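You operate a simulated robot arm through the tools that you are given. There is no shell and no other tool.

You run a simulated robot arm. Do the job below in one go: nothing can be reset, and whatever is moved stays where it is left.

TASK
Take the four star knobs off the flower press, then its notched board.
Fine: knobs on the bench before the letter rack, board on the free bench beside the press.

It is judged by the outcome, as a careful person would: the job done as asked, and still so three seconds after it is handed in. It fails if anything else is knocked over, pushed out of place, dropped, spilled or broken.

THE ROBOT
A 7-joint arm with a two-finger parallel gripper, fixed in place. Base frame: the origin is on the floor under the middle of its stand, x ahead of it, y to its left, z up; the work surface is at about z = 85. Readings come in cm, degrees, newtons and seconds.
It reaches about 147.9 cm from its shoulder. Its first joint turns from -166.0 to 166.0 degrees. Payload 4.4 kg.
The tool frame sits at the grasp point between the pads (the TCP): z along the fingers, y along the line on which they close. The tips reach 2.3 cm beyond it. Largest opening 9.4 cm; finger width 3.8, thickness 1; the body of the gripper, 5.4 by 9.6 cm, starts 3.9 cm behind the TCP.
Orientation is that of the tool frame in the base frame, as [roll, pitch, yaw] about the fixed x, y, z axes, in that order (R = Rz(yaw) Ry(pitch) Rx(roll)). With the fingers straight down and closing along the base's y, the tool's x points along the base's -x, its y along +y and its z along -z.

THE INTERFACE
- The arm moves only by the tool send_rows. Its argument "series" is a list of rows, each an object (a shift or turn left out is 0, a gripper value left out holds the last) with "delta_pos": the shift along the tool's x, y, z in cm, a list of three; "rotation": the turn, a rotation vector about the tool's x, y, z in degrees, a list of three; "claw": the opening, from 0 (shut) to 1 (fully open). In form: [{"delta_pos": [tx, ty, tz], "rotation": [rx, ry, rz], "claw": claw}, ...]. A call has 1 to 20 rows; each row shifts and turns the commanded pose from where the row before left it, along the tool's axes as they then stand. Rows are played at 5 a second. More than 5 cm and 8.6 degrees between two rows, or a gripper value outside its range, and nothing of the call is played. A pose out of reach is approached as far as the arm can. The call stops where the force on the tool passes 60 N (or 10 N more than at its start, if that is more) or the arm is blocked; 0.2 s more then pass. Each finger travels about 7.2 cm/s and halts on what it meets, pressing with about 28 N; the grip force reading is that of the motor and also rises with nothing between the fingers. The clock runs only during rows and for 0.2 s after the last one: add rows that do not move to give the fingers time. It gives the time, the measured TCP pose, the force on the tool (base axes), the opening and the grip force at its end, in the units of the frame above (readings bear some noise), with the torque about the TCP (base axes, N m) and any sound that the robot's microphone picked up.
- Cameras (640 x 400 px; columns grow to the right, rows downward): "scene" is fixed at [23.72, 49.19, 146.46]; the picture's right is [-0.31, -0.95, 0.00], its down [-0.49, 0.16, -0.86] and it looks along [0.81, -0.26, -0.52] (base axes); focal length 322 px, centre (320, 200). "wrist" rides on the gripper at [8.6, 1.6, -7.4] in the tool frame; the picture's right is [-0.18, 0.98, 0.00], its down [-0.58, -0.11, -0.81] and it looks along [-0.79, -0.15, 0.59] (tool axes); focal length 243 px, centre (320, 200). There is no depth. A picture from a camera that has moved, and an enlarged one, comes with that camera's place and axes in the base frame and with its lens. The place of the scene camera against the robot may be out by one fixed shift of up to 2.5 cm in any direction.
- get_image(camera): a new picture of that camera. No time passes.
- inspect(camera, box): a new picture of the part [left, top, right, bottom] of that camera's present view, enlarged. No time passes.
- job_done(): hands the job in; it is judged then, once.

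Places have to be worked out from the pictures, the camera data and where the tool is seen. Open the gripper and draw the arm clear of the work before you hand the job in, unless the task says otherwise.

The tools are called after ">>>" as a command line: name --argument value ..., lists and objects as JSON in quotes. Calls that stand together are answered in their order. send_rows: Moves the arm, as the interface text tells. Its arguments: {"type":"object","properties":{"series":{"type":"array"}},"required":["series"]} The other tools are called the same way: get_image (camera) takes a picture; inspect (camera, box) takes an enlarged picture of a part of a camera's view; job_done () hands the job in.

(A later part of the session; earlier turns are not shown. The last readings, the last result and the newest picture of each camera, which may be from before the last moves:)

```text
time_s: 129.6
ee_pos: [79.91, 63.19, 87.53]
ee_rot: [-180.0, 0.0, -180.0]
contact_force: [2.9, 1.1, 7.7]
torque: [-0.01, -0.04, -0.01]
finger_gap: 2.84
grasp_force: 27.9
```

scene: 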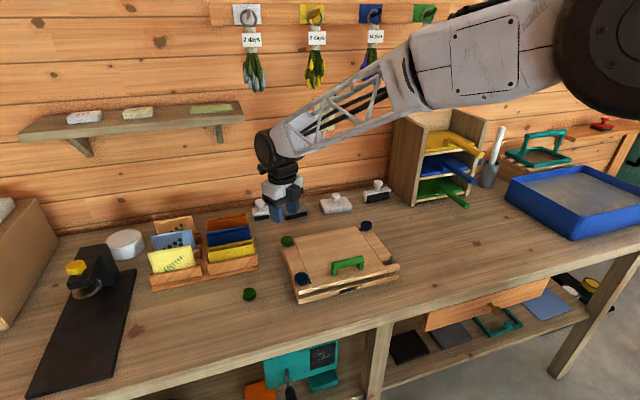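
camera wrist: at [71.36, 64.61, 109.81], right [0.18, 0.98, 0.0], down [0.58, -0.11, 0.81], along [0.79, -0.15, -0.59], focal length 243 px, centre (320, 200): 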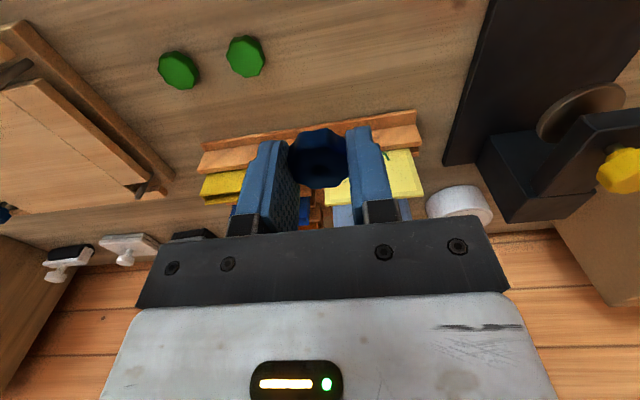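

Contact felt (8 N). Opening and rising.

>>> send_rows --series '[{"claw": 0.34}, {"claw": 0.4}, {"claw": 0.48}, {"delta_pos": [0, 0, 0]}, {"delta_pos": [0, 0, -1.0]}, {"delta_pos": [0, 0, -2.0]}, {"delta_pos": [0, 0, -3.0]}, {"delta_pos": [0, 0, 0]}]'

>>> get_image --camera "wrist"

>>> inspect --camera "scene" --box '[150, 210, 310, 320]'

```text
time_s: 131.4
ee_pos: [79.78, 62.88, 93.47]
ee_rot: [180.0, -0.1, 179.9]
contact_force: [0.7, 0.1, -0.2]
torque: [-0.05, 0.03, 0.0]
finger_gap: 4.52
grasp_force: 0.0
```

```text
taken
camera wrist: at [71.32, 64.52, 100.99], right [0.18, 0.98, 0.0], down [0.58, -0.11, 0.81], along [0.79, -0.15, -0.59], focal length 243 px, centre (320, 200)
```

wrist: 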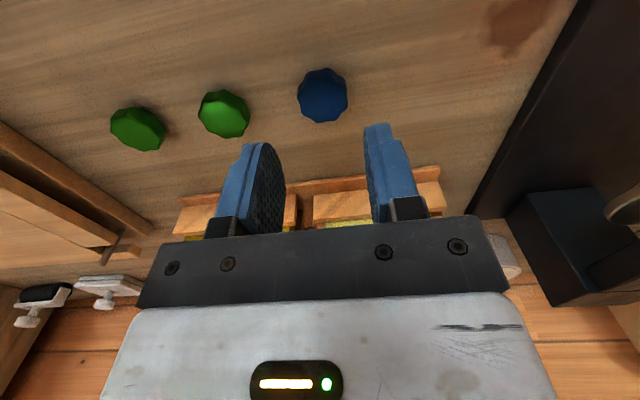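

```text
3.64 times, centred on (230, 265) of scene
camera zoom: at [23.72, 49.19, 146.46], right [-0.31, -0.95, 0.0], down [-0.49, 0.16, -0.86], along [0.81, -0.26, -0.52], focal length 1169 px, centre (647, -36)
```

zoom: 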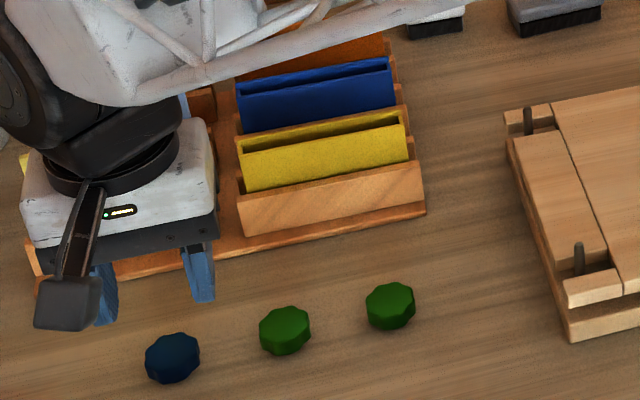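

Three knobs are down. Now the last one, back-right blue at about (91.65, 13.0): rise, cross over, and pre-wind.

>>> send_rows --series '[{"delta_pos": [0, 0, -3.75]}, {"delta_pos": [0, 0, -3.75]}, {"delta_pos": [0, -4.5, 0]}, {"delta_pos": [0, -4.5, 0]}, {"delta_pos": [0, -4.5, 0]}, {"delta_pos": [0, -4.5, 0]}, {"delta_pos": [-1.68, -4.56, 0]}, {"delta_pos": [-1.68, -4.56, 0]}, {"delta_pos": [-1.68, -4.56, 0]}, {"delta_pos": [-1.68, -4.56, 0]}, {"delta_pos": [-1.68, -4.56, 0]}, {"delta_pos": [-1.68, -4.56, 0]}, {"delta_pos": [-1.68, -4.56, 0]}, {"delta_pos": [0, 0, 0]}]'

>>> send_rows --series '[{"rotation": [0, 0, 8.4]}, {"rotation": [0, 0, 8.4]}, {"rotation": [0, 0, 8.4]}, {"rotation": [0, 0, 8.4]}, {"rotation": [0, 0, 8.4]}, {"rotation": [0, 0, 8.4]}, {"rotation": [0, 0, 8.4]}, {"rotation": [0, 0, 8.4]}, {"rotation": [0, 0, 8.4]}, {"rotation": [0, 0, 8.4]}, {"rotation": [0, 0, 8.4]}, {"rotation": [0, 0, 8.4]}, {"rotation": [0, 0, 8.4]}, {"rotation": [0, 0, 8.4]}, {"rotation": [0, 0, 8.4]}, {"rotation": [0, 0, 8.4]}, {"rotation": [0, 0, 8.4]}, {"rotation": [0, 0, 8.4]}, {"delta_pos": [0, 0, 2.2]}, {"delta_pos": [0, 0, 2.2]}]'

>>> inspect --camera "wrist" --box '[250, 30, 410, 170]'

>>> get_image --camera "scene"

```text
time_s: 134.4
ee_pos: [91.95, 12.85, 101.16]
ee_rot: [180.0, 0.0, 179.9]
contact_force: [1.0, -0.1, -0.4]
torque: [0.02, 0.0, 0.0]
finger_gap: 4.51
grasp_force: 0.0
```

```text
time_s: 138.6
ee_pos: [91.8, 13.08, 96.53]
ee_rot: [-179.9, 0.0, 28.8]
contact_force: [-0.1, 0.0, 1.1]
torque: [0.03, -0.03, 0.01]
finger_gap: 4.51
grasp_force: 0.0
```

```text
2.86 times, centred on (330, 100) of wrist
camera zoom: at [100.26, 15.75, 104.06], right [0.31, -0.95, 0.0], down [-0.56, -0.19, 0.81], along [-0.77, -0.25, -0.59], focal length 693 px, centre (291, 486)
```

zoom: 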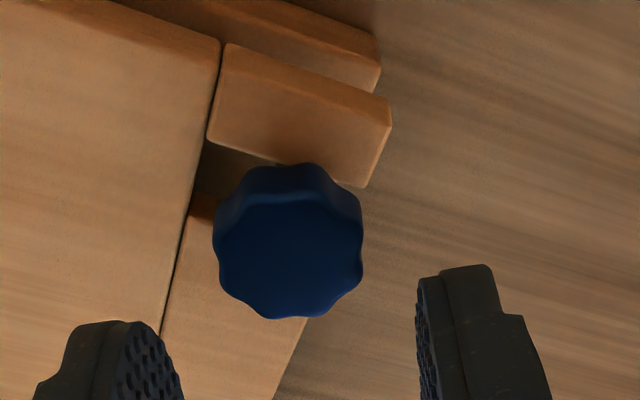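

```text
taken
```

scene: 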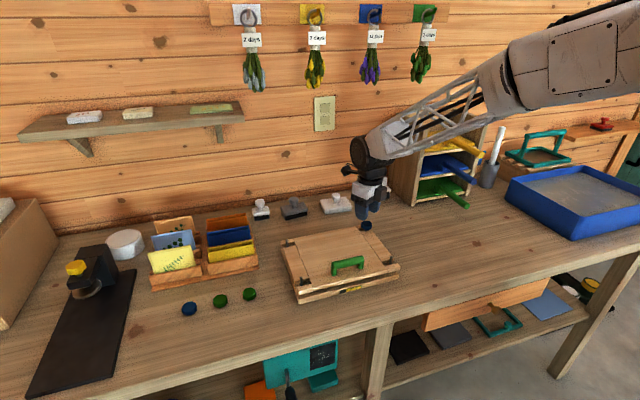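

Last knob at (91.62, 12.96). Shifting and lowering.

>>> send_rows --series '[{"delta_pos": [-0.36, -0.12, 0]}, {"delta_pos": [0, 0, 2.1]}, {"delta_pos": [0, 0, 2.15]}, {"delta_pos": [0, 0, 0]}]'

>>> inspect --camera "wrist" --box '[250, 90, 390, 230]'

```text
time_s: 139.6
ee_pos: [91.29, 13.02, 92.41]
ee_rot: [179.9, 0.1, 28.9]
contact_force: [0.7, 1.0, 0.3]
torque: [-0.02, 0.02, 0.02]
finger_gap: 4.51
grasp_force: 0.1
```

```text
2.86 times, centred on (320, 160) of wrist
camera zoom: at [99.83, 15.67, 99.9], right [0.31, -0.95, 0.0], down [-0.56, -0.19, 0.81], along [-0.77, -0.25, -0.59], focal length 693 px, centre (320, 314)
```

zoom: 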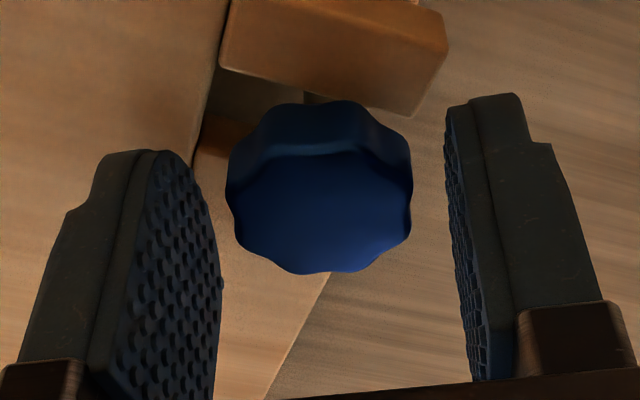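

Centred. Gripping and turning the first 40°.

>>> send_rows --series '[{"delta_pos": [0.05, 0, 0.1]}, {"claw": 0.3}, {"claw": 0.2}, {"claw": 0.2}, {"rotation": [0, 0, -8]}, {"rotation": [0, 0, -8], "delta_pos": [0, 0, -0.01]}, {"rotation": [0, 0, -8], "delta_pos": [0, 0, -0.01]}, {"rotation": [0, 0, -8], "delta_pos": [0, 0, -0.01]}, {"rotation": [0, 0, -8], "delta_pos": [0, 0, -0.01]}, {"delta_pos": [0, 0, 0]}]'

>>> inspect --camera "scene" --box '[260, 200, 420, 310]'

```text
time_s: 141.8
ee_pos: [91.37, 13.15, 92.32]
ee_rot: [-180.0, 0.0, 68.9]
contact_force: [29.6, -10.8, 4.9]
torque: [-0.21, -0.64, -0.02]
finger_gap: 3.27
grasp_force: 15.7
```

```text
3.64 times, centred on (340, 255) of scene
camera zoom: at [23.72, 49.19, 146.46], right [-0.31, -0.95, 0.0], down [-0.49, 0.16, -0.86], along [0.81, -0.26, -0.52], focal length 1169 px, centre (247, 0)
```

zoom: 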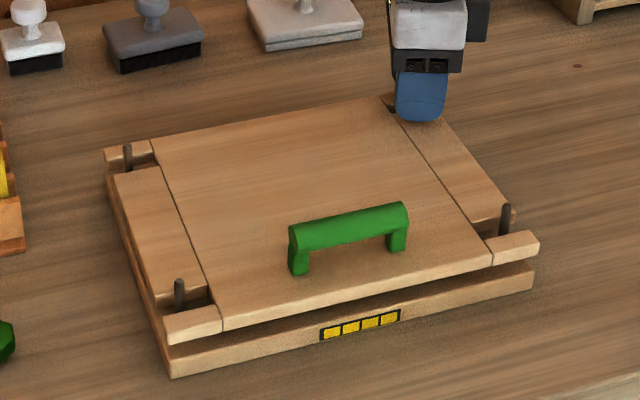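

All four cells are lit. One finger got pushed back by a side load, so I open, re-centre and regrip.

>>> send_rows --series '[{"claw": 0.45}, {"claw": 0.45}, {"delta_pos": [0, 0, 0]}]'

>>> inspect --camera "wrist" --box '[250, 90, 390, 230]'

```text
time_s: 142.6
ee_pos: [91.22, 13.0, 92.14]
ee_rot: [-180.0, 0.1, 68.8]
contact_force: [0.3, -0.4, 0.1]
torque: [0.01, 0.0, 0.03]
finger_gap: 4.22
grasp_force: 0.1
```

```text
2.86 times, centred on (320, 160) of wrist
camera zoom: at [96.06, 20.5, 99.73], right [0.85, -0.53, 0.0], down [-0.31, -0.5, 0.81], along [-0.42, -0.69, -0.59], focal length 693 px, centre (320, 314)
```

zoom: 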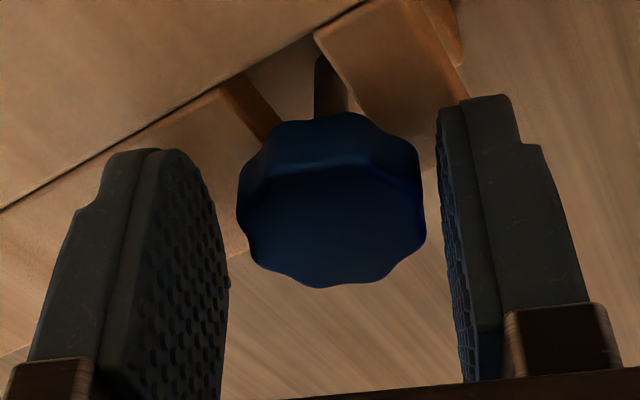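

>>> send_rows --series '[{"delta_pos": [-0.09, 0.19, 0]}, {"delta_pos": [0, 0, 0]}, {"claw": 0.3}, {"claw": 0.2}, {"claw": 0.2}, {"rotation": [0, 0, -7], "delta_pos": [0, 0, -0.01]}, {"rotation": [0, 0, -7], "delta_pos": [0, 0, -0.01]}, {"rotation": [0, 0, -7], "delta_pos": [0, 0, -0.01]}, {"rotation": [0, 0, -7], "delta_pos": [0, 0, -0.01]}, {"rotation": [0, 0, -7], "delta_pos": [0, 0, -0.01]}, {"delta_pos": [0, 0, 0]}]'

>>> inspect --camera "wrist" --box '[250, 90, 390, 230]'

```text
time_s: 145.0
ee_pos: [91.61, 12.94, 92.23]
ee_rot: [-179.9, 0.0, 103.8]
contact_force: [-18.0, -3.0, 0.0]
torque: [-0.1, 0.23, -0.01]
finger_gap: 2.85
grasp_force: 27.8
```

```text
2.86 times, centred on (320, 160) of wrist
camera zoom: at [91.17, 21.7, 99.74], right [1.0, 0.06, 0.0], down [0.04, -0.59, 0.81], along [0.04, -0.8, -0.59], focal length 693 px, centre (320, 314)
```

zoom: 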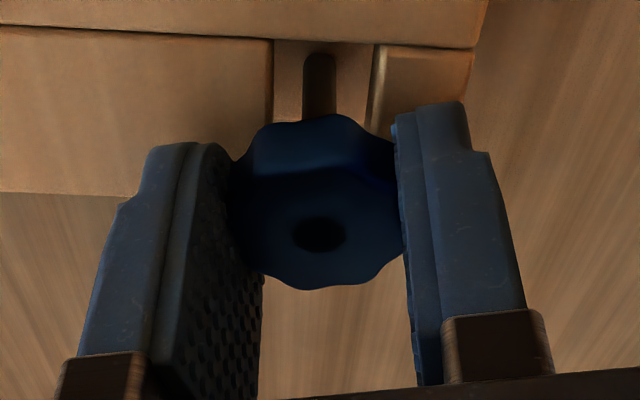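

Good grip (2.85 cm). Easing −0.07 and turning on.

>>> send_rows --series '[{"delta_pos": [0, -0.07, 0]}, {"rotation": [0, 0, -8], "delta_pos": [0, 0, -0.01]}, {"rotation": [0, 0, -8], "delta_pos": [0, 0, -0.01]}, {"rotation": [0, 0, -8], "delta_pos": [0, 0, -0.01]}, {"rotation": [0, 0, -8], "delta_pos": [0, 0, -0.01]}, {"rotation": [0, 0, -8], "delta_pos": [0, 0, -0.01]}, {"rotation": [0, 0, -8], "delta_pos": [0, 0, -0.01]}, {"delta_pos": [0, 0, 0]}]'

```text
time_s: 146.8
ee_pos: [91.29, 12.81, 92.34]
ee_rot: [179.9, 0.0, 151.8]
contact_force: [29.5, 27.5, -1.8]
torque: [0.52, -0.47, -0.01]
finger_gap: 2.87
grasp_force: 27.7
```

>>> send_rows --series '[{"delta_pos": [-0.04, 0.14, 0]}, {"rotation": [0, 0, -7], "delta_pos": [0, 0, -0.01]}, {"rotation": [0, 0, -7], "delta_pos": [0, 0, -0.01]}, {"rotation": [0, 0, -7], "delta_pos": [0, 0, -0.01]}, {"rotation": [0, 0, -7], "delta_pos": [0, 0, -0.01]}, {"rotation": [0, 0, -7], "delta_pos": [0, 0, -0.01]}, {"rotation": [0, 0, -7], "delta_pos": [0, 0, -0.01]}, {"delta_pos": [0, 0, 0]}]'

```text
time_s: 148.6
ee_pos: [91.5, 13.08, 92.4]
ee_rot: [179.9, 0.0, -166.2]
contact_force: [3.6, 10.2, -0.5]
torque: [0.2, -0.08, -0.03]
finger_gap: 2.83
grasp_force: 28.6
```

>>> send_rows --series '[{"delta_pos": [0, 0.04, 0]}, {"rotation": [0, 0, -8], "delta_pos": [0, 0, -0.01]}, {"rotation": [0, 0, -8], "delta_pos": [0, 0, -0.01]}, {"rotation": [0, 0, -8], "delta_pos": [0, 0, -0.01]}, {"rotation": [0, 0, -8], "delta_pos": [0, 0, -0.01]}, {"rotation": [0, 0, -8], "delta_pos": [0, 0, -0.01]}, {"rotation": [0, 0, -8], "delta_pos": [0, 0, -0.01]}, {"delta_pos": [0, 0, 0]}]'

```text
time_s: 150.4
ee_pos: [91.57, 12.96, 92.37]
ee_rot: [180.0, 0.0, -118.1]
contact_force: [0.2, 12.2, -0.5]
torque: [0.3, 0.02, -0.01]
finger_gap: 2.85
grasp_force: 27.7
```

>>> send_rows --series '[{"delta_pos": [-0.03, 0.03, 0]}, {"rotation": [0, 0, -8], "delta_pos": [0, 0, -0.01]}, {"rotation": [0, 0, -8], "delta_pos": [0, 0, -0.01]}, {"rotation": [0, 0, -8], "delta_pos": [0, 0, -0.01]}, {"rotation": [0, 0, -8], "delta_pos": [0, 0, -0.01]}, {"rotation": [0, 0, -8], "delta_pos": [0, 0, -0.01]}, {"rotation": [0, 0, -8], "delta_pos": [0, 0, -0.01]}, {"delta_pos": [0, 0, 0]}]'

>>> inspect --camera "wrist" --box '[250, 90, 390, 230]'

```text
time_s: 152.2
ee_pos: [91.5, 13.14, 92.42]
ee_rot: [179.9, 0.1, -70.2]
contact_force: [-20.8, -7.2, -1.3]
torque: [-0.22, 0.41, 0.03]
finger_gap: 2.86
grasp_force: 28.0
```

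```text
2.86 times, centred on (320, 160) of wrist
camera zoom: at [93.07, 4.3, 100.0], right [-0.99, -0.16, 0.0], down [-0.1, 0.58, 0.81], along [-0.13, 0.8, -0.59], focal length 693 px, centre (320, 314)
```

zoom: 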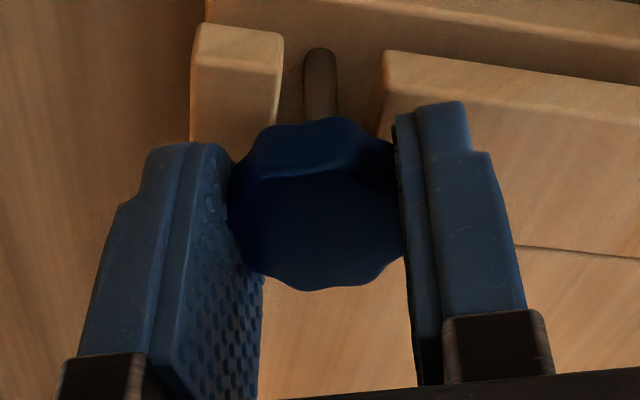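

>>> send_rows --series '[{"delta_pos": [0, 0.08, 0]}, {"rotation": [0, 0, -7], "delta_pos": [0, 0, -0.01]}, {"rotation": [0, 0, -7], "delta_pos": [0, 0, -0.01]}, {"rotation": [0, 0, -7], "delta_pos": [0, 0, -0.01]}, {"rotation": [0, 0, -7], "delta_pos": [0, 0, -0.01]}, {"rotation": [0, 0, -7], "delta_pos": [0, 0, -0.01]}, {"rotation": [0, 0, -7], "delta_pos": [0, 0, -0.01]}, {"delta_pos": [0, 0, 0]}]'

```text
time_s: 154.0
ee_pos: [91.48, 12.9, 92.56]
ee_rot: [180.0, 0.0, -28.1]
contact_force: [17.1, -3.9, -6.8]
torque: [-0.11, -0.37, 0.0]
finger_gap: 2.85
grasp_force: 27.9
```

About 303° turned; near the limit, so release, rise, rewind 135° and regrip.

>>> send_rows --series '[{"claw": 0.45}, {"claw": 0.5}, {"delta_pos": [0, 0, -1.5]}, {"delta_pos": [0, 0, -1.5]}, {"rotation": [0, 0, 8.44]}, {"rotation": [0, 0, 8.44]}, {"rotation": [0, 0, 8.44]}, {"rotation": [0, 0, 8.44]}, {"rotation": [0, 0, 8.44]}, {"rotation": [0, 0, 8.44]}, {"rotation": [0, 0, 8.44]}, {"rotation": [0, 0, 8.44]}, {"rotation": [0, 0, 8.44]}, {"rotation": [0, 0, 8.44]}, {"rotation": [0, 0, 8.44]}, {"rotation": [0, 0, 8.44]}, {"rotation": [0, 0, 8.44]}, {"rotation": [0, 0, 8.44]}, {"rotation": [0, 0, 8.44]}, {"rotation": [0, 0, 8.44]}]'

>>> send_rows --series '[{"delta_pos": [0, 0, 1.5]}, {"delta_pos": [0, 0, 1.4]}, {"delta_pos": [0, 0, 0]}]'

>>> inspect --camera "wrist" --box '[250, 90, 390, 230]'

```text
time_s: 158.2
ee_pos: [91.46, 13.0, 95.62]
ee_rot: [-180.0, 0.0, -163.4]
contact_force: [-1.0, 0.1, -0.1]
torque: [0.01, -0.01, 0.0]
finger_gap: 4.68
grasp_force: 0.0
```

```text
time_s: 159.0
ee_pos: [91.3, 12.99, 92.76]
ee_rot: [-179.9, -0.1, -163.2]
contact_force: [0.6, -0.6, -0.6]
torque: [-0.02, 0.01, 0.02]
finger_gap: 4.68
grasp_force: 0.0
```

```text
2.86 times, centred on (320, 160) of wrist
camera zoom: at [82.76, 12.01, 100.22], right [-0.11, 0.99, 0.0], down [0.59, 0.06, 0.81], along [0.8, 0.09, -0.59], focal length 693 px, centre (320, 314)
```

zoom: 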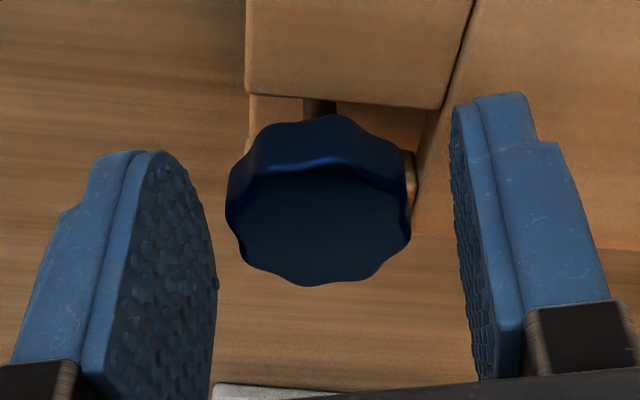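

>>> send_rows --series '[{"delta_pos": [-0.19, -0.04, 0]}, {"delta_pos": [0, 0, 0]}, {"claw": 0.3}, {"claw": 0.2}, {"claw": 0.2}, {"rotation": [0, 0, -8]}, {"rotation": [0, 0, -8]}, {"rotation": [0, 0, -8]}, {"rotation": [0, 0, -8]}, {"rotation": [0, 0, -8]}, {"delta_pos": [0, 0, -0.1]}, {"delta_pos": [0, 0, -0.1]}, {"delta_pos": [0, 0, 0]}]'

>>> inspect --camera "wrist" --box '[250, 90, 390, 230]'

```text
time_s: 161.8
ee_pos: [91.64, 13.06, 92.91]
ee_rot: [179.8, -0.1, -123.2]
contact_force: [-19.7, 24.2, -0.9]
torque: [0.57, 0.3, -0.03]
finger_gap: 2.86
grasp_force: 27.6
```

```text
2.86 times, centred on (320, 160) of wrist
camera zoom: at [85.63, 6.68, 100.35], right [-0.72, 0.69, 0.0], down [0.41, 0.43, 0.81], along [0.56, 0.58, -0.59], focal length 693 px, centre (320, 314)
```

zoom: 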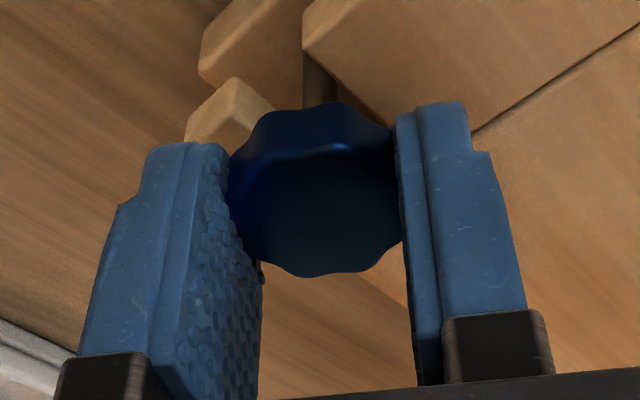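

Not free yet (side load shows the stud still holds). Easing and turning 40° more with slight upward preload.

>>> send_rows --series '[{"delta_pos": [0, 0.11, 0]}, {"rotation": [0, 0, -8]}, {"rotation": [0, 0, -8]}, {"rotation": [0, 0, -8]}, {"rotation": [0, 0, -8]}, {"delta_pos": [0, 0, 0]}]'

>>> inspect --camera "wrist" --box '[250, 90, 390, 230]'

```text
time_s: 163.2
ee_pos: [91.59, 13.03, 92.85]
ee_rot: [-180.0, -0.1, -91.2]
contact_force: [-0.3, -0.6, -0.4]
torque: [-0.02, -0.07, -0.01]
finger_gap: 2.84
grasp_force: 28.0
```

```text
2.86 times, centred on (320, 160) of wrist
camera zoom: at [89.93, 4.47, 100.37], right [-0.98, 0.2, 0.0], down [0.12, 0.58, 0.81], along [0.16, 0.79, -0.59], focal length 693 px, centre (320, 314)
```

zoom: 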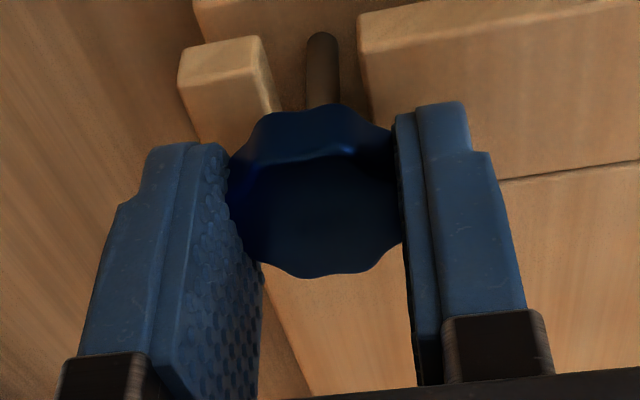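

Forces have dropped to zero — it is free now. Lifting it off slowly.

>>> send_rows --series '[{"delta_pos": [0, 0, -0.3]}, {"delta_pos": [0, 0, -0.4]}, {"delta_pos": [0, 0, -0.5]}, {"delta_pos": [0, 0, -0.8]}, {"delta_pos": [0, 0, -1.5]}, {"delta_pos": [0, 0, 0]}]'

>>> inspect --camera "wrist" --box '[240, 60, 400, 200]'

>>> inspect --camera "scene" --box '[260, 200, 420, 310]'

```text
time_s: 164.6
ee_pos: [91.72, 13.11, 96.62]
ee_rot: [179.9, 0.0, -91.2]
contact_force: [0.4, 0.1, 0.0]
torque: [-0.01, 0.0, 0.0]
finger_gap: 2.83
grasp_force: 27.4
```

```text
2.86 times, centred on (320, 130) of wrist
camera zoom: at [89.96, 4.55, 104.05], right [-0.98, 0.2, 0.0], down [0.12, 0.58, 0.81], along [0.17, 0.79, -0.59], focal length 693 px, centre (320, 400)
```

zoom: 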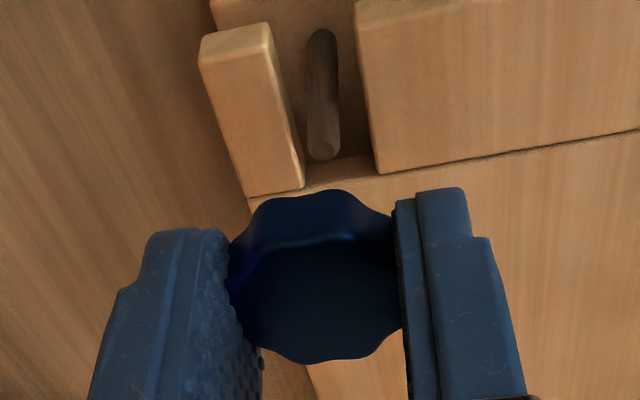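

```text
3.64 times, centred on (340, 255) of scene
camera zoom: at [23.72, 49.19, 146.46], right [-0.31, -0.95, 0.0], down [-0.49, 0.16, -0.86], along [0.81, -0.26, -0.52], focal length 1169 px, centre (247, 0)
```

zoom: 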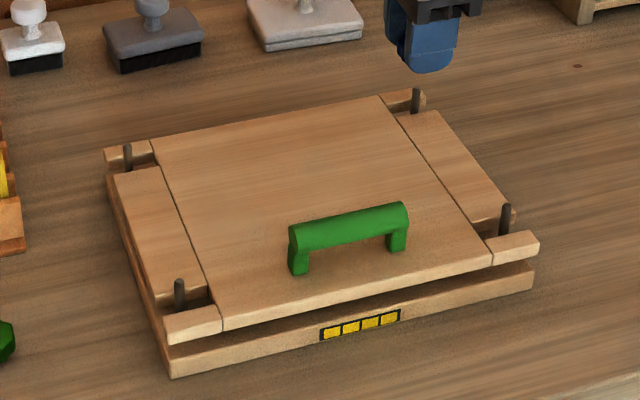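

All four knobs are off. Rewinding to yaw 180 and carrying the last knob to about (80, 69.5).

>>> send_rows --series '[{"delta_pos": [0, 0, -2], "rotation": [0, 0, 8.07]}, {"delta_pos": [0, 0, -2], "rotation": [0, 0, 8.07]}, {"delta_pos": [0, 0, -2], "rotation": [0, 0, 8.07]}, {"rotation": [0, 0, 8.07]}, {"rotation": [0, 0, 8.07]}, {"rotation": [0, 0, 8.07]}, {"rotation": [0, 0, 8.07]}, {"rotation": [0, 0, 8.07]}, {"rotation": [0, 0, 8.07]}, {"rotation": [0, 0, 8.07]}, {"rotation": [0, 0, 8.07]}, {"delta_pos": [2.34, 4.2, 0]}, {"delta_pos": [2.34, 4.2, 0]}, {"delta_pos": [2.34, 4.2, 0]}, {"delta_pos": [2.34, 4.2, 0]}, {"delta_pos": [2.34, 4.2, 0]}, {"delta_pos": [0, 0, 0]}]'

>>> send_rows --series '[{"delta_pos": [0, 4.43, 0]}, {"delta_pos": [0, 4.43, 0]}, {"delta_pos": [0, 4.43, 0]}, {"delta_pos": [0, 4.43, 0]}, {"delta_pos": [0, 4.43, 0]}, {"delta_pos": [0, 4.43, 0]}, {"delta_pos": [0, 4.43, 0]}, {"delta_pos": [0, 4.43, 0]}, {"delta_pos": [0, 0, 0]}]'

>>> get_image --camera "wrist"

```text
time_s: 168.2
ee_pos: [79.61, 34.34, 102.54]
ee_rot: [179.9, 0.0, 180.0]
contact_force: [-0.6, -0.3, -0.7]
torque: [0.0, 0.02, -0.04]
finger_gap: 2.81
grasp_force: 27.8
```

```text
time_s: 170.2
ee_pos: [79.62, 69.65, 102.54]
ee_rot: [179.9, 0.0, 180.0]
contact_force: [0.5, 0.4, -0.3]
torque: [0.02, -0.02, 0.01]
finger_gap: 2.84
grasp_force: 27.4
```

```text
taken
camera wrist: at [71.24, 71.24, 109.94], right [0.18, 0.98, 0.0], down [0.58, -0.11, 0.81], along [0.79, -0.15, -0.59], focal length 243 px, centre (320, 200)
```

wrist: 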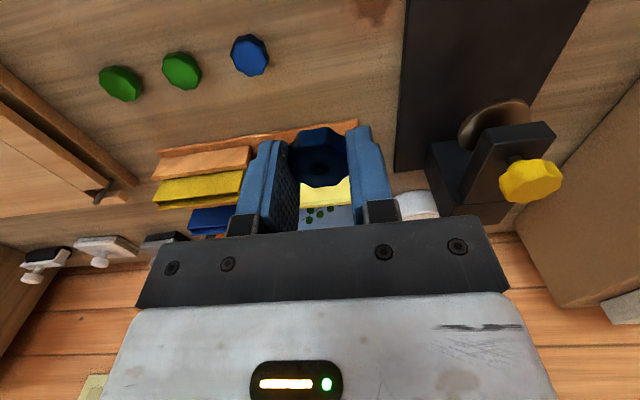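

Clear space below; the black mat starts at y≈77. Lowering.

>>> send_rows --series '[{"delta_pos": [0, 0, 4]}, {"delta_pos": [0, 0, 4]}, {"delta_pos": [0, 0, 3.5]}, {"delta_pos": [0, 0, 2]}, {"delta_pos": [0, 0, 0.8]}, {"delta_pos": [0, 0, 0.4]}, {"delta_pos": [0, 0, 0.2]}, {"delta_pos": [0, 0, 0.1]}, {"delta_pos": [0, 0, 0]}]'

```text
time_s: 172.2
ee_pos: [79.8, 69.75, 87.47]
ee_rot: [180.0, 0.2, -179.9]
contact_force: [3.4, 6.8, 17.9]
torque: [0.09, -0.02, 0.04]
finger_gap: 2.84
grasp_force: 27.8
```

Contact (18 N). Easing up slightly, opening, rising, and checking.

>>> send_rows --series '[{"delta_pos": [0, 0, -0.06], "claw": 0.34}, {"claw": 0.4}, {"claw": 0.48}, {"delta_pos": [0, 0, 0]}, {"delta_pos": [0, 0, -1.0]}, {"delta_pos": [0, 0, -2.0]}, {"delta_pos": [0, 0, -3.0]}, {"delta_pos": [0, 0, -4.0]}, {"delta_pos": [0, 0, -2.0]}, {"delta_pos": [0, 0, 0]}]'

>>> get_image --camera "wrist"

>>> inspect --camera "scene" --box '[130, 210, 290, 320]'

```text
time_s: 174.4
ee_pos: [79.87, 69.53, 99.57]
ee_rot: [-180.0, 0.1, -179.9]
contact_force: [0.6, 0.5, 0.6]
torque: [0.03, 0.01, 0.02]
finger_gap: 4.49
grasp_force: 0.0
```

```text
taken
camera wrist: at [71.31, 71.06, 107.08], right [0.18, 0.98, 0.0], down [0.58, -0.11, 0.81], along [0.79, -0.15, -0.59], focal length 243 px, centre (320, 200)
```

wrist: 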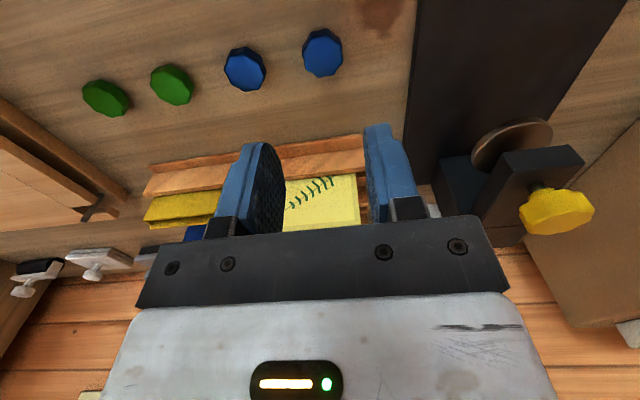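

```text
3.64 times, centred on (210, 265) of scene
camera zoom: at [23.72, 49.19, 146.46], right [-0.31, -0.95, 0.0], down [-0.49, 0.16, -0.86], along [0.81, -0.26, -0.52], focal length 1169 px, centre (720, -36)
```

zoom: 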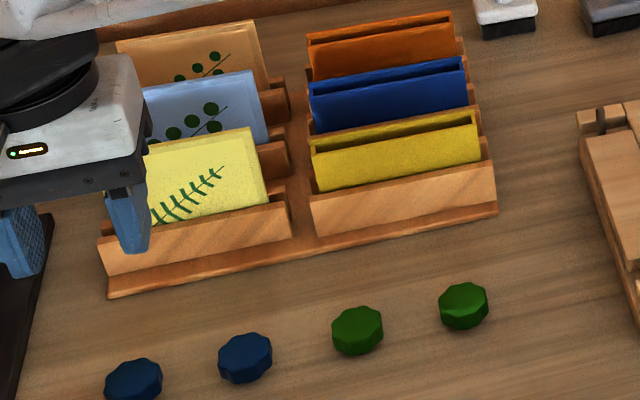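

All four knobs stand in a row before the rack. Now the board: I move over its handle (about (76.6, 25), bar z≈92.8) and turn the wrist so the fingers close along x across the bar.

>>> send_rows --series '[{"delta_pos": [0, 0, -3]}, {"delta_pos": [0.33, -4.45, 0]}, {"delta_pos": [0.33, -4.45, 0]}, {"delta_pos": [0.33, -4.45, 0]}, {"delta_pos": [0.33, -4.45, 0]}, {"delta_pos": [0.33, -4.45, 0]}, {"delta_pos": [0.33, -4.45, 0]}, {"delta_pos": [0.33, -4.45, 0]}, {"delta_pos": [0.33, -4.45, 0]}, {"delta_pos": [0.33, -4.45, 0]}, {"delta_pos": [0.33, -4.45, 0]}, {"delta_pos": [0, 0, 0]}]'

>>> send_rows --series '[{"rotation": [0, 0, 8.2], "claw": 0.6}, {"rotation": [0, 0, 8.2]}, {"rotation": [0, 0, 8.2]}, {"rotation": [0, 0, 8.2]}, {"rotation": [0, 0, 8.2]}, {"rotation": [0, 0, 8.2]}, {"rotation": [0, 0, 8.2]}, {"rotation": [0, 0, 8.2]}, {"rotation": [0, 0, 8.2]}, {"rotation": [0, 0, 8.2]}, {"rotation": [0, 0, 8.0]}, {"delta_pos": [0, 0, 0]}]'

>>> get_image --camera "wrist"

>>> get_image --camera "scene"

```text
time_s: 177.0
ee_pos: [76.76, 24.85, 102.61]
ee_rot: [-179.9, 0.0, 179.9]
contact_force: [-0.3, -0.4, -0.5]
torque: [0.0, 0.0, -0.03]
finger_gap: 4.51
grasp_force: 0.1
```

```text
time_s: 179.6
ee_pos: [76.6, 25.03, 102.66]
ee_rot: [180.0, 0.0, 90.0]
contact_force: [-0.2, 0.4, 0.4]
torque: [-0.02, -0.01, -0.01]
finger_gap: 5.63
grasp_force: 0.0
```

```text
taken
camera wrist: at [78.38, 33.73, 110.06], right [0.98, -0.19, 0.0], down [-0.11, -0.58, 0.81], along [-0.15, -0.79, -0.59], focal length 243 px, centre (320, 200)
```

wrist: 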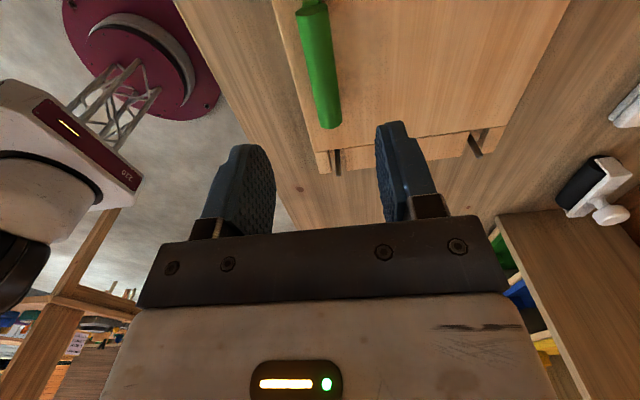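

```text
taken
```

scene: 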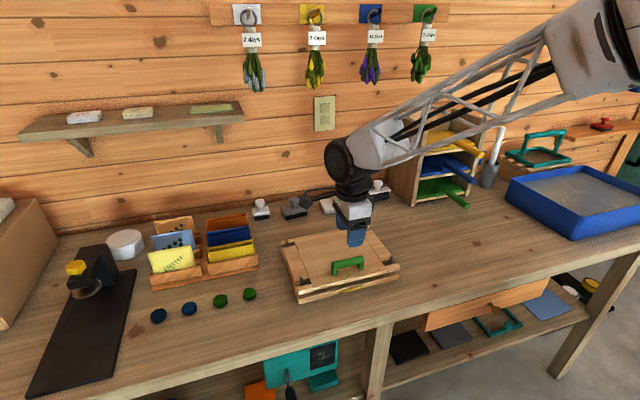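

Now a closer look at the handle from this side to refine its position.

>>> inspect --camera "wrist" --box '[260, 0, 420, 140]'

>>> inspect --camera "scene" --box '[315, 235, 395, 300]'

```text
2.86 times, centred on (340, 70) of wrist
camera zoom: at [78.38, 33.73, 110.06], right [0.98, -0.19, 0.0], down [-0.11, -0.58, 0.81], along [-0.15, -0.79, -0.59], focal length 693 px, centre (263, 571)
```

zoom: 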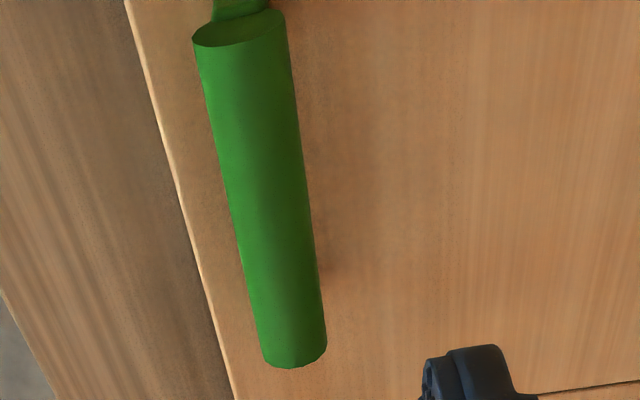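

```text
6.15 times, centred on (355, 268) of scene
camera zoom: at [23.72, 49.19, 146.46], right [-0.31, -0.95, 0.0], down [-0.49, 0.16, -0.86], along [0.81, -0.26, -0.52], focal length 1978 px, centre (105, -215)
```

zoom: 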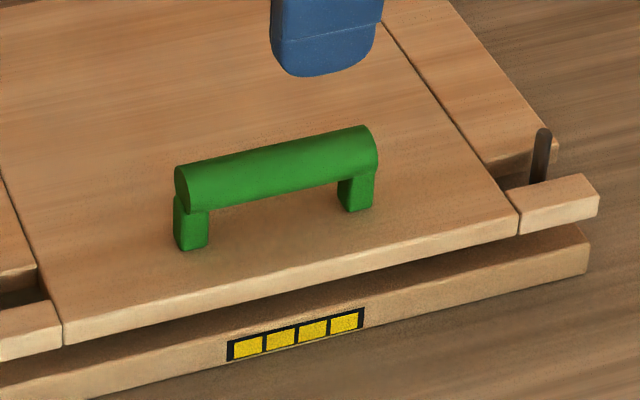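

Bar axis at x≈76.97, centre y≈25.05, z≈92.1, 2 cm thick. I lower around it and check before the last 2 cm.

>>> send_rows --series '[{"delta_pos": [-0.13, 0.19, 3]}, {"delta_pos": [0, 0, 3]}, {"delta_pos": [0, 0, 2.5]}, {"delta_pos": [0, 0, 0]}]'

>>> inspect --camera "wrist" --box '[240, 60, 420, 210]'

>>> inspect --camera "scene" --box '[315, 215, 395, 300]'

```text
time_s: 180.6
ee_pos: [76.72, 24.79, 93.85]
ee_rot: [180.0, 0.1, 90.0]
contact_force: [0.4, 1.3, -0.1]
torque: [-0.01, -0.01, 0.01]
finger_gap: 5.65
grasp_force: 0.1
```

```text
2.67 times, centred on (330, 135) of wrist
camera zoom: at [78.44, 33.58, 101.39], right [0.98, -0.18, 0.0], down [-0.11, -0.58, 0.81], along [-0.15, -0.79, -0.59], focal length 647 px, centre (293, 373)
```

zoom: 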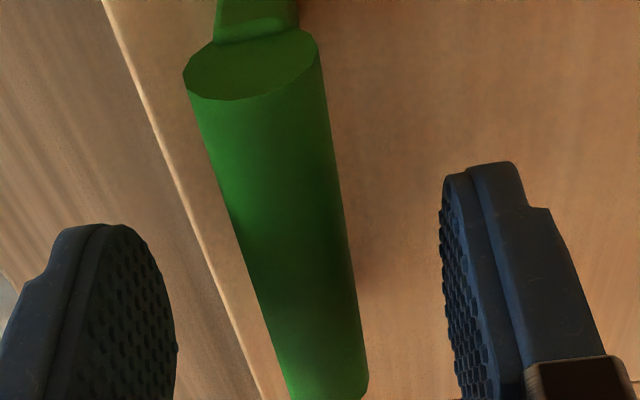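

```text
4.71 times, centred on (355, 258) of scene
camera zoom: at [23.72, 49.19, 146.46], right [-0.31, -0.95, 0.0], down [-0.49, 0.16, -0.86], along [0.81, -0.26, -0.52], focal length 1513 px, centre (155, -71)
```

zoom: 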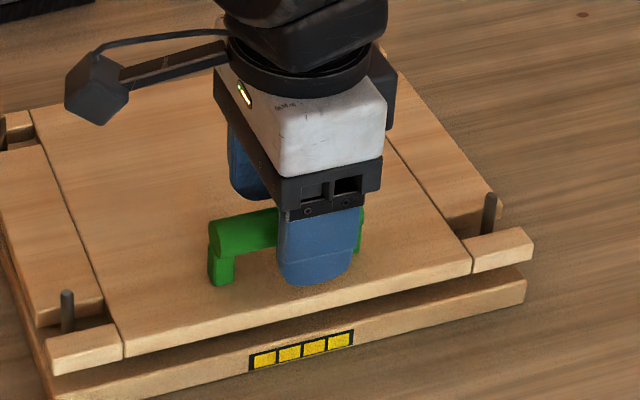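

Well straddled. Lowering the last ~2.2 cm in steps, feeling for contact with the board.

>>> send_rows --series '[{"delta_pos": [0, 0.15, 1.0]}, {"delta_pos": [0, 0, 0.8]}, {"delta_pos": [0, 0, 0.4]}, {"delta_pos": [0, 0, 0]}]'

>>> inspect --camera "wrist" --box '[240, 60, 420, 210]'

>>> inspect --camera "scene" --box '[330, 235, 390, 290]'

```text
time_s: 181.6
ee_pos: [76.9, 24.87, 91.79]
ee_rot: [180.0, -0.1, 90.0]
contact_force: [0.1, -0.8, 1.5]
torque: [-0.02, -0.08, 0.01]
finger_gap: 5.63
grasp_force: 0.0
```

```text
2.67 times, centred on (330, 135) of wrist
camera zoom: at [78.71, 33.5, 99.25], right [0.98, -0.18, 0.0], down [-0.11, -0.58, 0.81], along [-0.15, -0.79, -0.59], focal length 647 px, centre (293, 373)
```

zoom: 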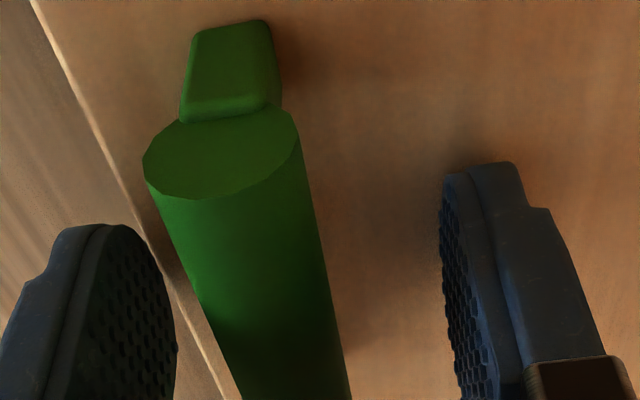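

```text
7.27 times, centred on (360, 262) of scene
camera zoom: at [23.72, 49.19, 146.46], right [-0.31, -0.95, 0.0], down [-0.49, 0.16, -0.86], along [0.81, -0.26, -0.52], focal length 2338 px, centre (29, -254)
```

zoom: 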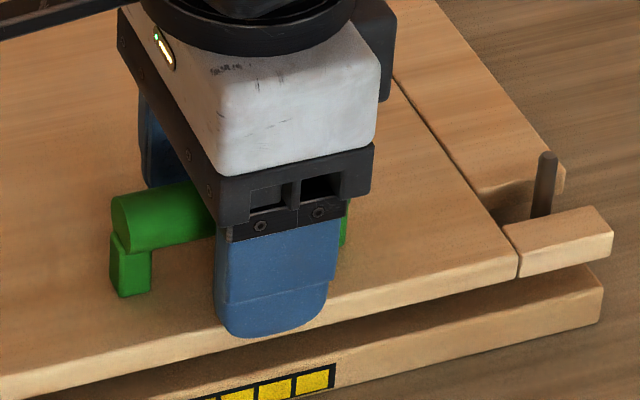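

>>> send_rows --series '[{"delta_pos": [0, -0.08, 0.15]}, {"delta_pos": [0, 0, 0.1]}, {"delta_pos": [0, 0, 0]}]'

```text
time_s: 182.4
ee_pos: [76.86, 24.86, 91.62]
ee_rot: [180.0, -0.1, 90.0]
contact_force: [0.0, 0.5, 11.2]
torque: [0.0, -0.38, -0.03]
finger_gap: 5.66
grasp_force: 0.3
```

Fingertips touch the board top (11 N). I ease up a hair and close on the bar.

>>> send_rows --series '[{"delta_pos": [0, 0, -0.05]}, {"claw": 0.3}, {"claw": 0.15}, {"claw": 0.1}, {"claw": 0.1}, {"claw": 0.1}]'

>>> inspect --camera "wrist" --box '[240, 60, 420, 210]'

>>> inspect --camera "scene" --box '[260, 200, 420, 310]'

```text
time_s: 183.8
ee_pos: [76.8, 24.87, 91.66]
ee_rot: [180.0, -0.1, 89.9]
contact_force: [-0.1, 0.1, 5.7]
torque: [-0.02, -0.07, -0.03]
finger_gap: 1.97
grasp_force: 28.3
```

```text
2.67 times, centred on (330, 135) of wrist
camera zoom: at [78.61, 33.46, 99.16], right [0.98, -0.18, 0.0], down [-0.11, -0.58, 0.81], along [-0.15, -0.79, -0.59], focal length 647 px, centre (293, 373)
```

zoom: 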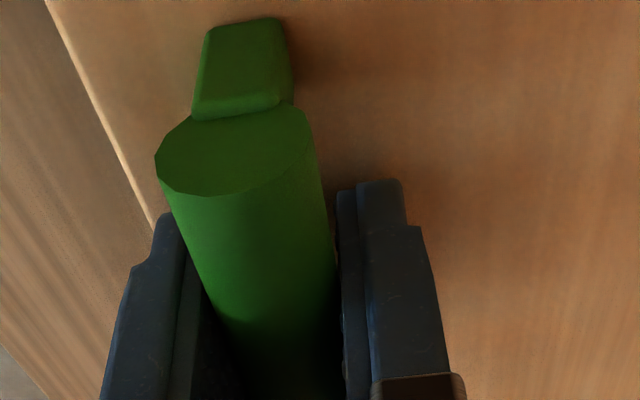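

```text
3.64 times, centred on (340, 255) of scene
camera zoom: at [23.72, 49.19, 146.46], right [-0.31, -0.95, 0.0], down [-0.49, 0.16, -0.86], along [0.81, -0.26, -0.52], focal length 1169 px, centre (247, 0)
```

zoom: 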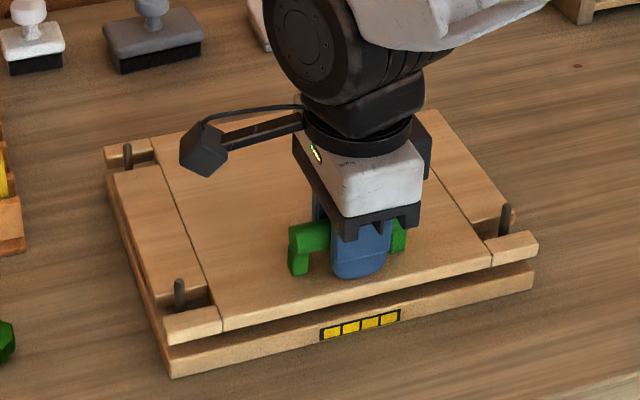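

Bar gripped (1.97 cm, 28 N). A small lift of 0.4 cm to gauge weight and tilting moment.

>>> send_rows --series '[{"delta_pos": [0, 0, -0.2]}, {"delta_pos": [0, 0, -0.2]}, {"delta_pos": [0, 0, 0]}]'

>>> inspect --camera "scene" --box '[260, 200, 420, 310]'

>>> inspect --camera "wrist" --box '[240, 60, 420, 210]'

```text
time_s: 184.6
ee_pos: [76.6, 24.89, 92.01]
ee_rot: [-180.0, 0.0, 90.0]
contact_force: [0.8, -0.4, 0.8]
torque: [-0.02, 0.16, -0.02]
finger_gap: 1.93
grasp_force: 27.9
```

```text
3.64 times, centred on (340, 255) of scene
camera zoom: at [23.72, 49.19, 146.46], right [-0.31, -0.95, 0.0], down [-0.49, 0.16, -0.86], along [0.81, -0.26, -0.52], focal length 1169 px, centre (247, 0)
```

zoom: 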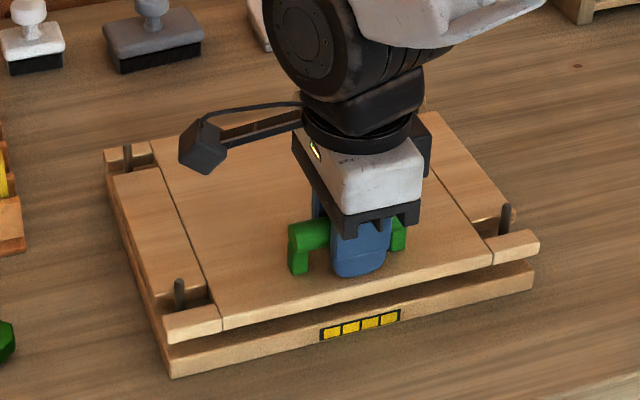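

```text
2.67 times, centred on (330, 135) of wrist
camera zoom: at [78.51, 33.54, 99.45], right [0.98, -0.18, 0.0], down [-0.11, -0.58, 0.81], along [-0.15, -0.79, -0.59], focal length 647 px, centre (293, 373)
```

zoom: 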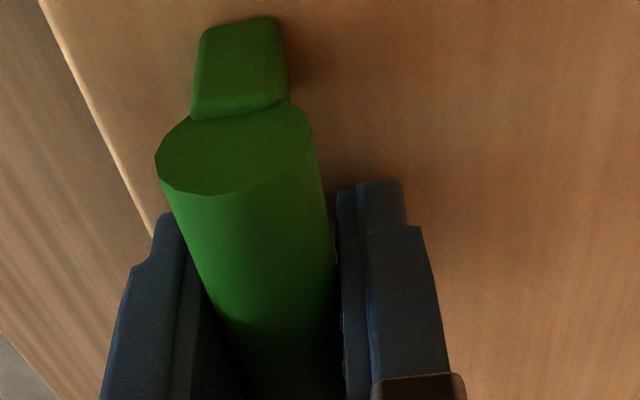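

The board front is lifting; moment 0.16 N·m, modest. Continuing the lift slowly.

>>> send_rows --series '[{"delta_pos": [0, 0, -0.3]}, {"delta_pos": [0, 0, -0.3]}, {"delta_pos": [0, 0, 0]}]'

>>> inspect --camera "scene" --box '[260, 200, 420, 310]'

>>> inspect --camera "wrist" --box '[240, 60, 420, 210]'

```text
time_s: 185.4
ee_pos: [76.72, 25.04, 92.57]
ee_rot: [180.0, 0.0, 90.0]
contact_force: [-0.6, -1.0, -2.5]
torque: [0.0, 0.25, 0.0]
finger_gap: 1.95
grasp_force: 28.4
```

```text
3.64 times, centred on (340, 255) of scene
camera zoom: at [23.72, 49.19, 146.46], right [-0.31, -0.95, 0.0], down [-0.49, 0.16, -0.86], along [0.81, -0.26, -0.52], focal length 1169 px, centre (247, 0)
```

zoom: 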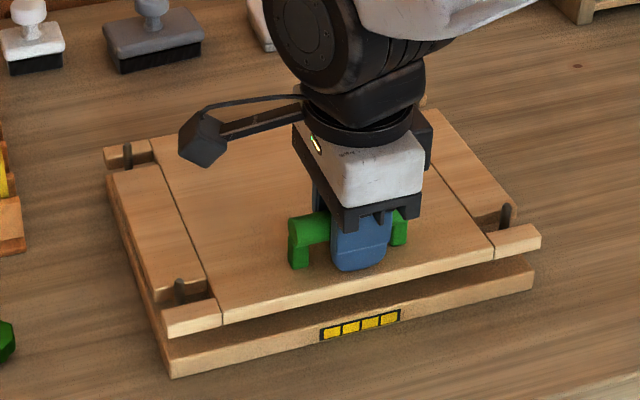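

```text
2.67 times, centred on (330, 135) of wrist
camera zoom: at [78.44, 33.56, 100.08], right [0.98, -0.18, 0.0], down [-0.11, -0.58, 0.81], along [-0.15, -0.79, -0.59], focal length 647 px, centre (293, 373)
```

zoom: 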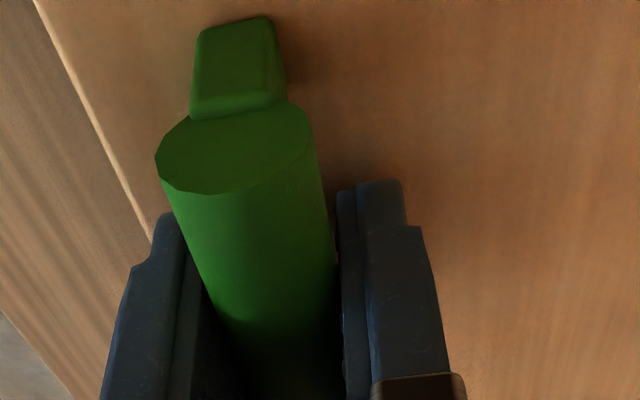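

Weight ≈3 N, moment ≈0.25 N·m, seemingly nearly carried by the grip. I lift another 0.6 cm and compare the tilt.

>>> send_rows --series '[{"delta_pos": [0, 0, -0.3]}, {"delta_pos": [0, 0, -0.3]}, {"delta_pos": [0, 0, 0]}]'

>>> inspect --camera "scene" --box '[260, 200, 420, 310]'

>>> get_image --camera "wrist"

```text
time_s: 186.2
ee_pos: [76.7, 24.82, 93.14]
ee_rot: [-180.0, 0.0, 90.0]
contact_force: [0.3, 0.4, -3.3]
torque: [-0.02, 0.25, 0.01]
finger_gap: 1.93
grasp_force: 28.0
```

```text
3.64 times, centred on (340, 255) of scene
camera zoom: at [23.72, 49.19, 146.46], right [-0.31, -0.95, 0.0], down [-0.49, 0.16, -0.86], along [0.81, -0.26, -0.52], focal length 1169 px, centre (247, 0)
```

zoom: 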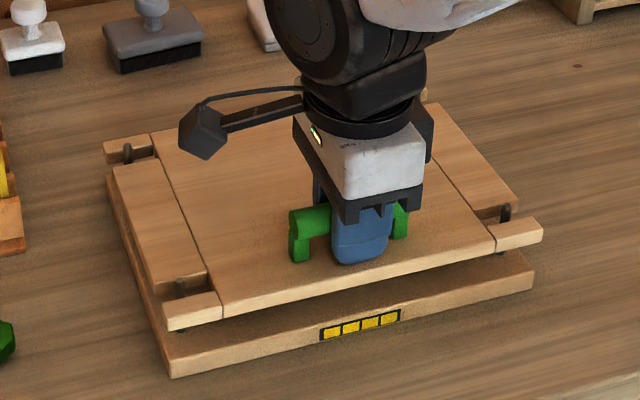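

```text
taken
camera wrist: at [78.49, 33.52, 100.67], right [0.98, -0.18, 0.0], down [-0.11, -0.58, 0.81], along [-0.15, -0.79, -0.59], focal length 243 px, centre (320, 200)
```

wrist: 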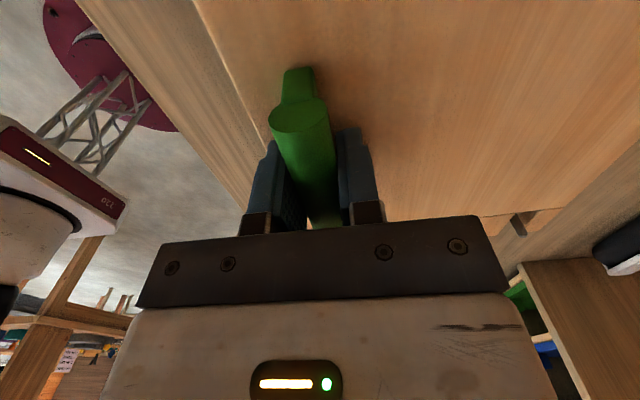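

The whole board is now rising, steady at 3.3 N and 0.25 N·m. Continuing up in small steps until it clears the studs.

>>> send_rows --series '[{"delta_pos": [0, 0, -0.4]}, {"delta_pos": [0, 0, -0.5]}, {"delta_pos": [0, 0, -0.6]}, {"delta_pos": [0, 0, 0]}]'

>>> inspect --camera "scene" --box '[260, 200, 420, 310]'

```text
time_s: 187.2
ee_pos: [76.83, 25.0, 94.55]
ee_rot: [180.0, 0.0, 90.0]
contact_force: [0.8, 0.3, -3.6]
torque: [0.03, 0.23, -0.03]
finger_gap: 1.96
grasp_force: 27.8
```

```text
3.64 times, centred on (340, 255) of scene
camera zoom: at [23.72, 49.19, 146.46], right [-0.31, -0.95, 0.0], down [-0.49, 0.16, -0.86], along [0.81, -0.26, -0.52], focal length 1169 px, centre (247, 0)
```

zoom: 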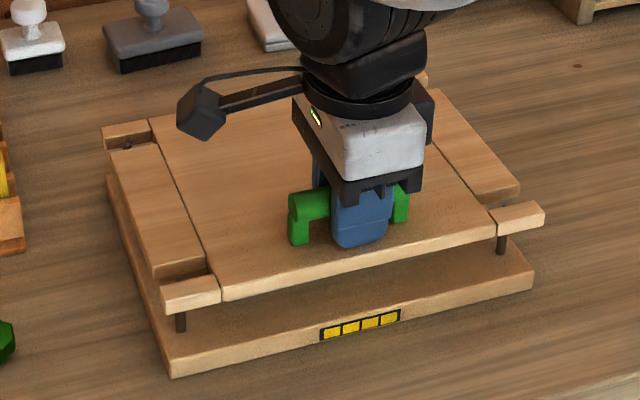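

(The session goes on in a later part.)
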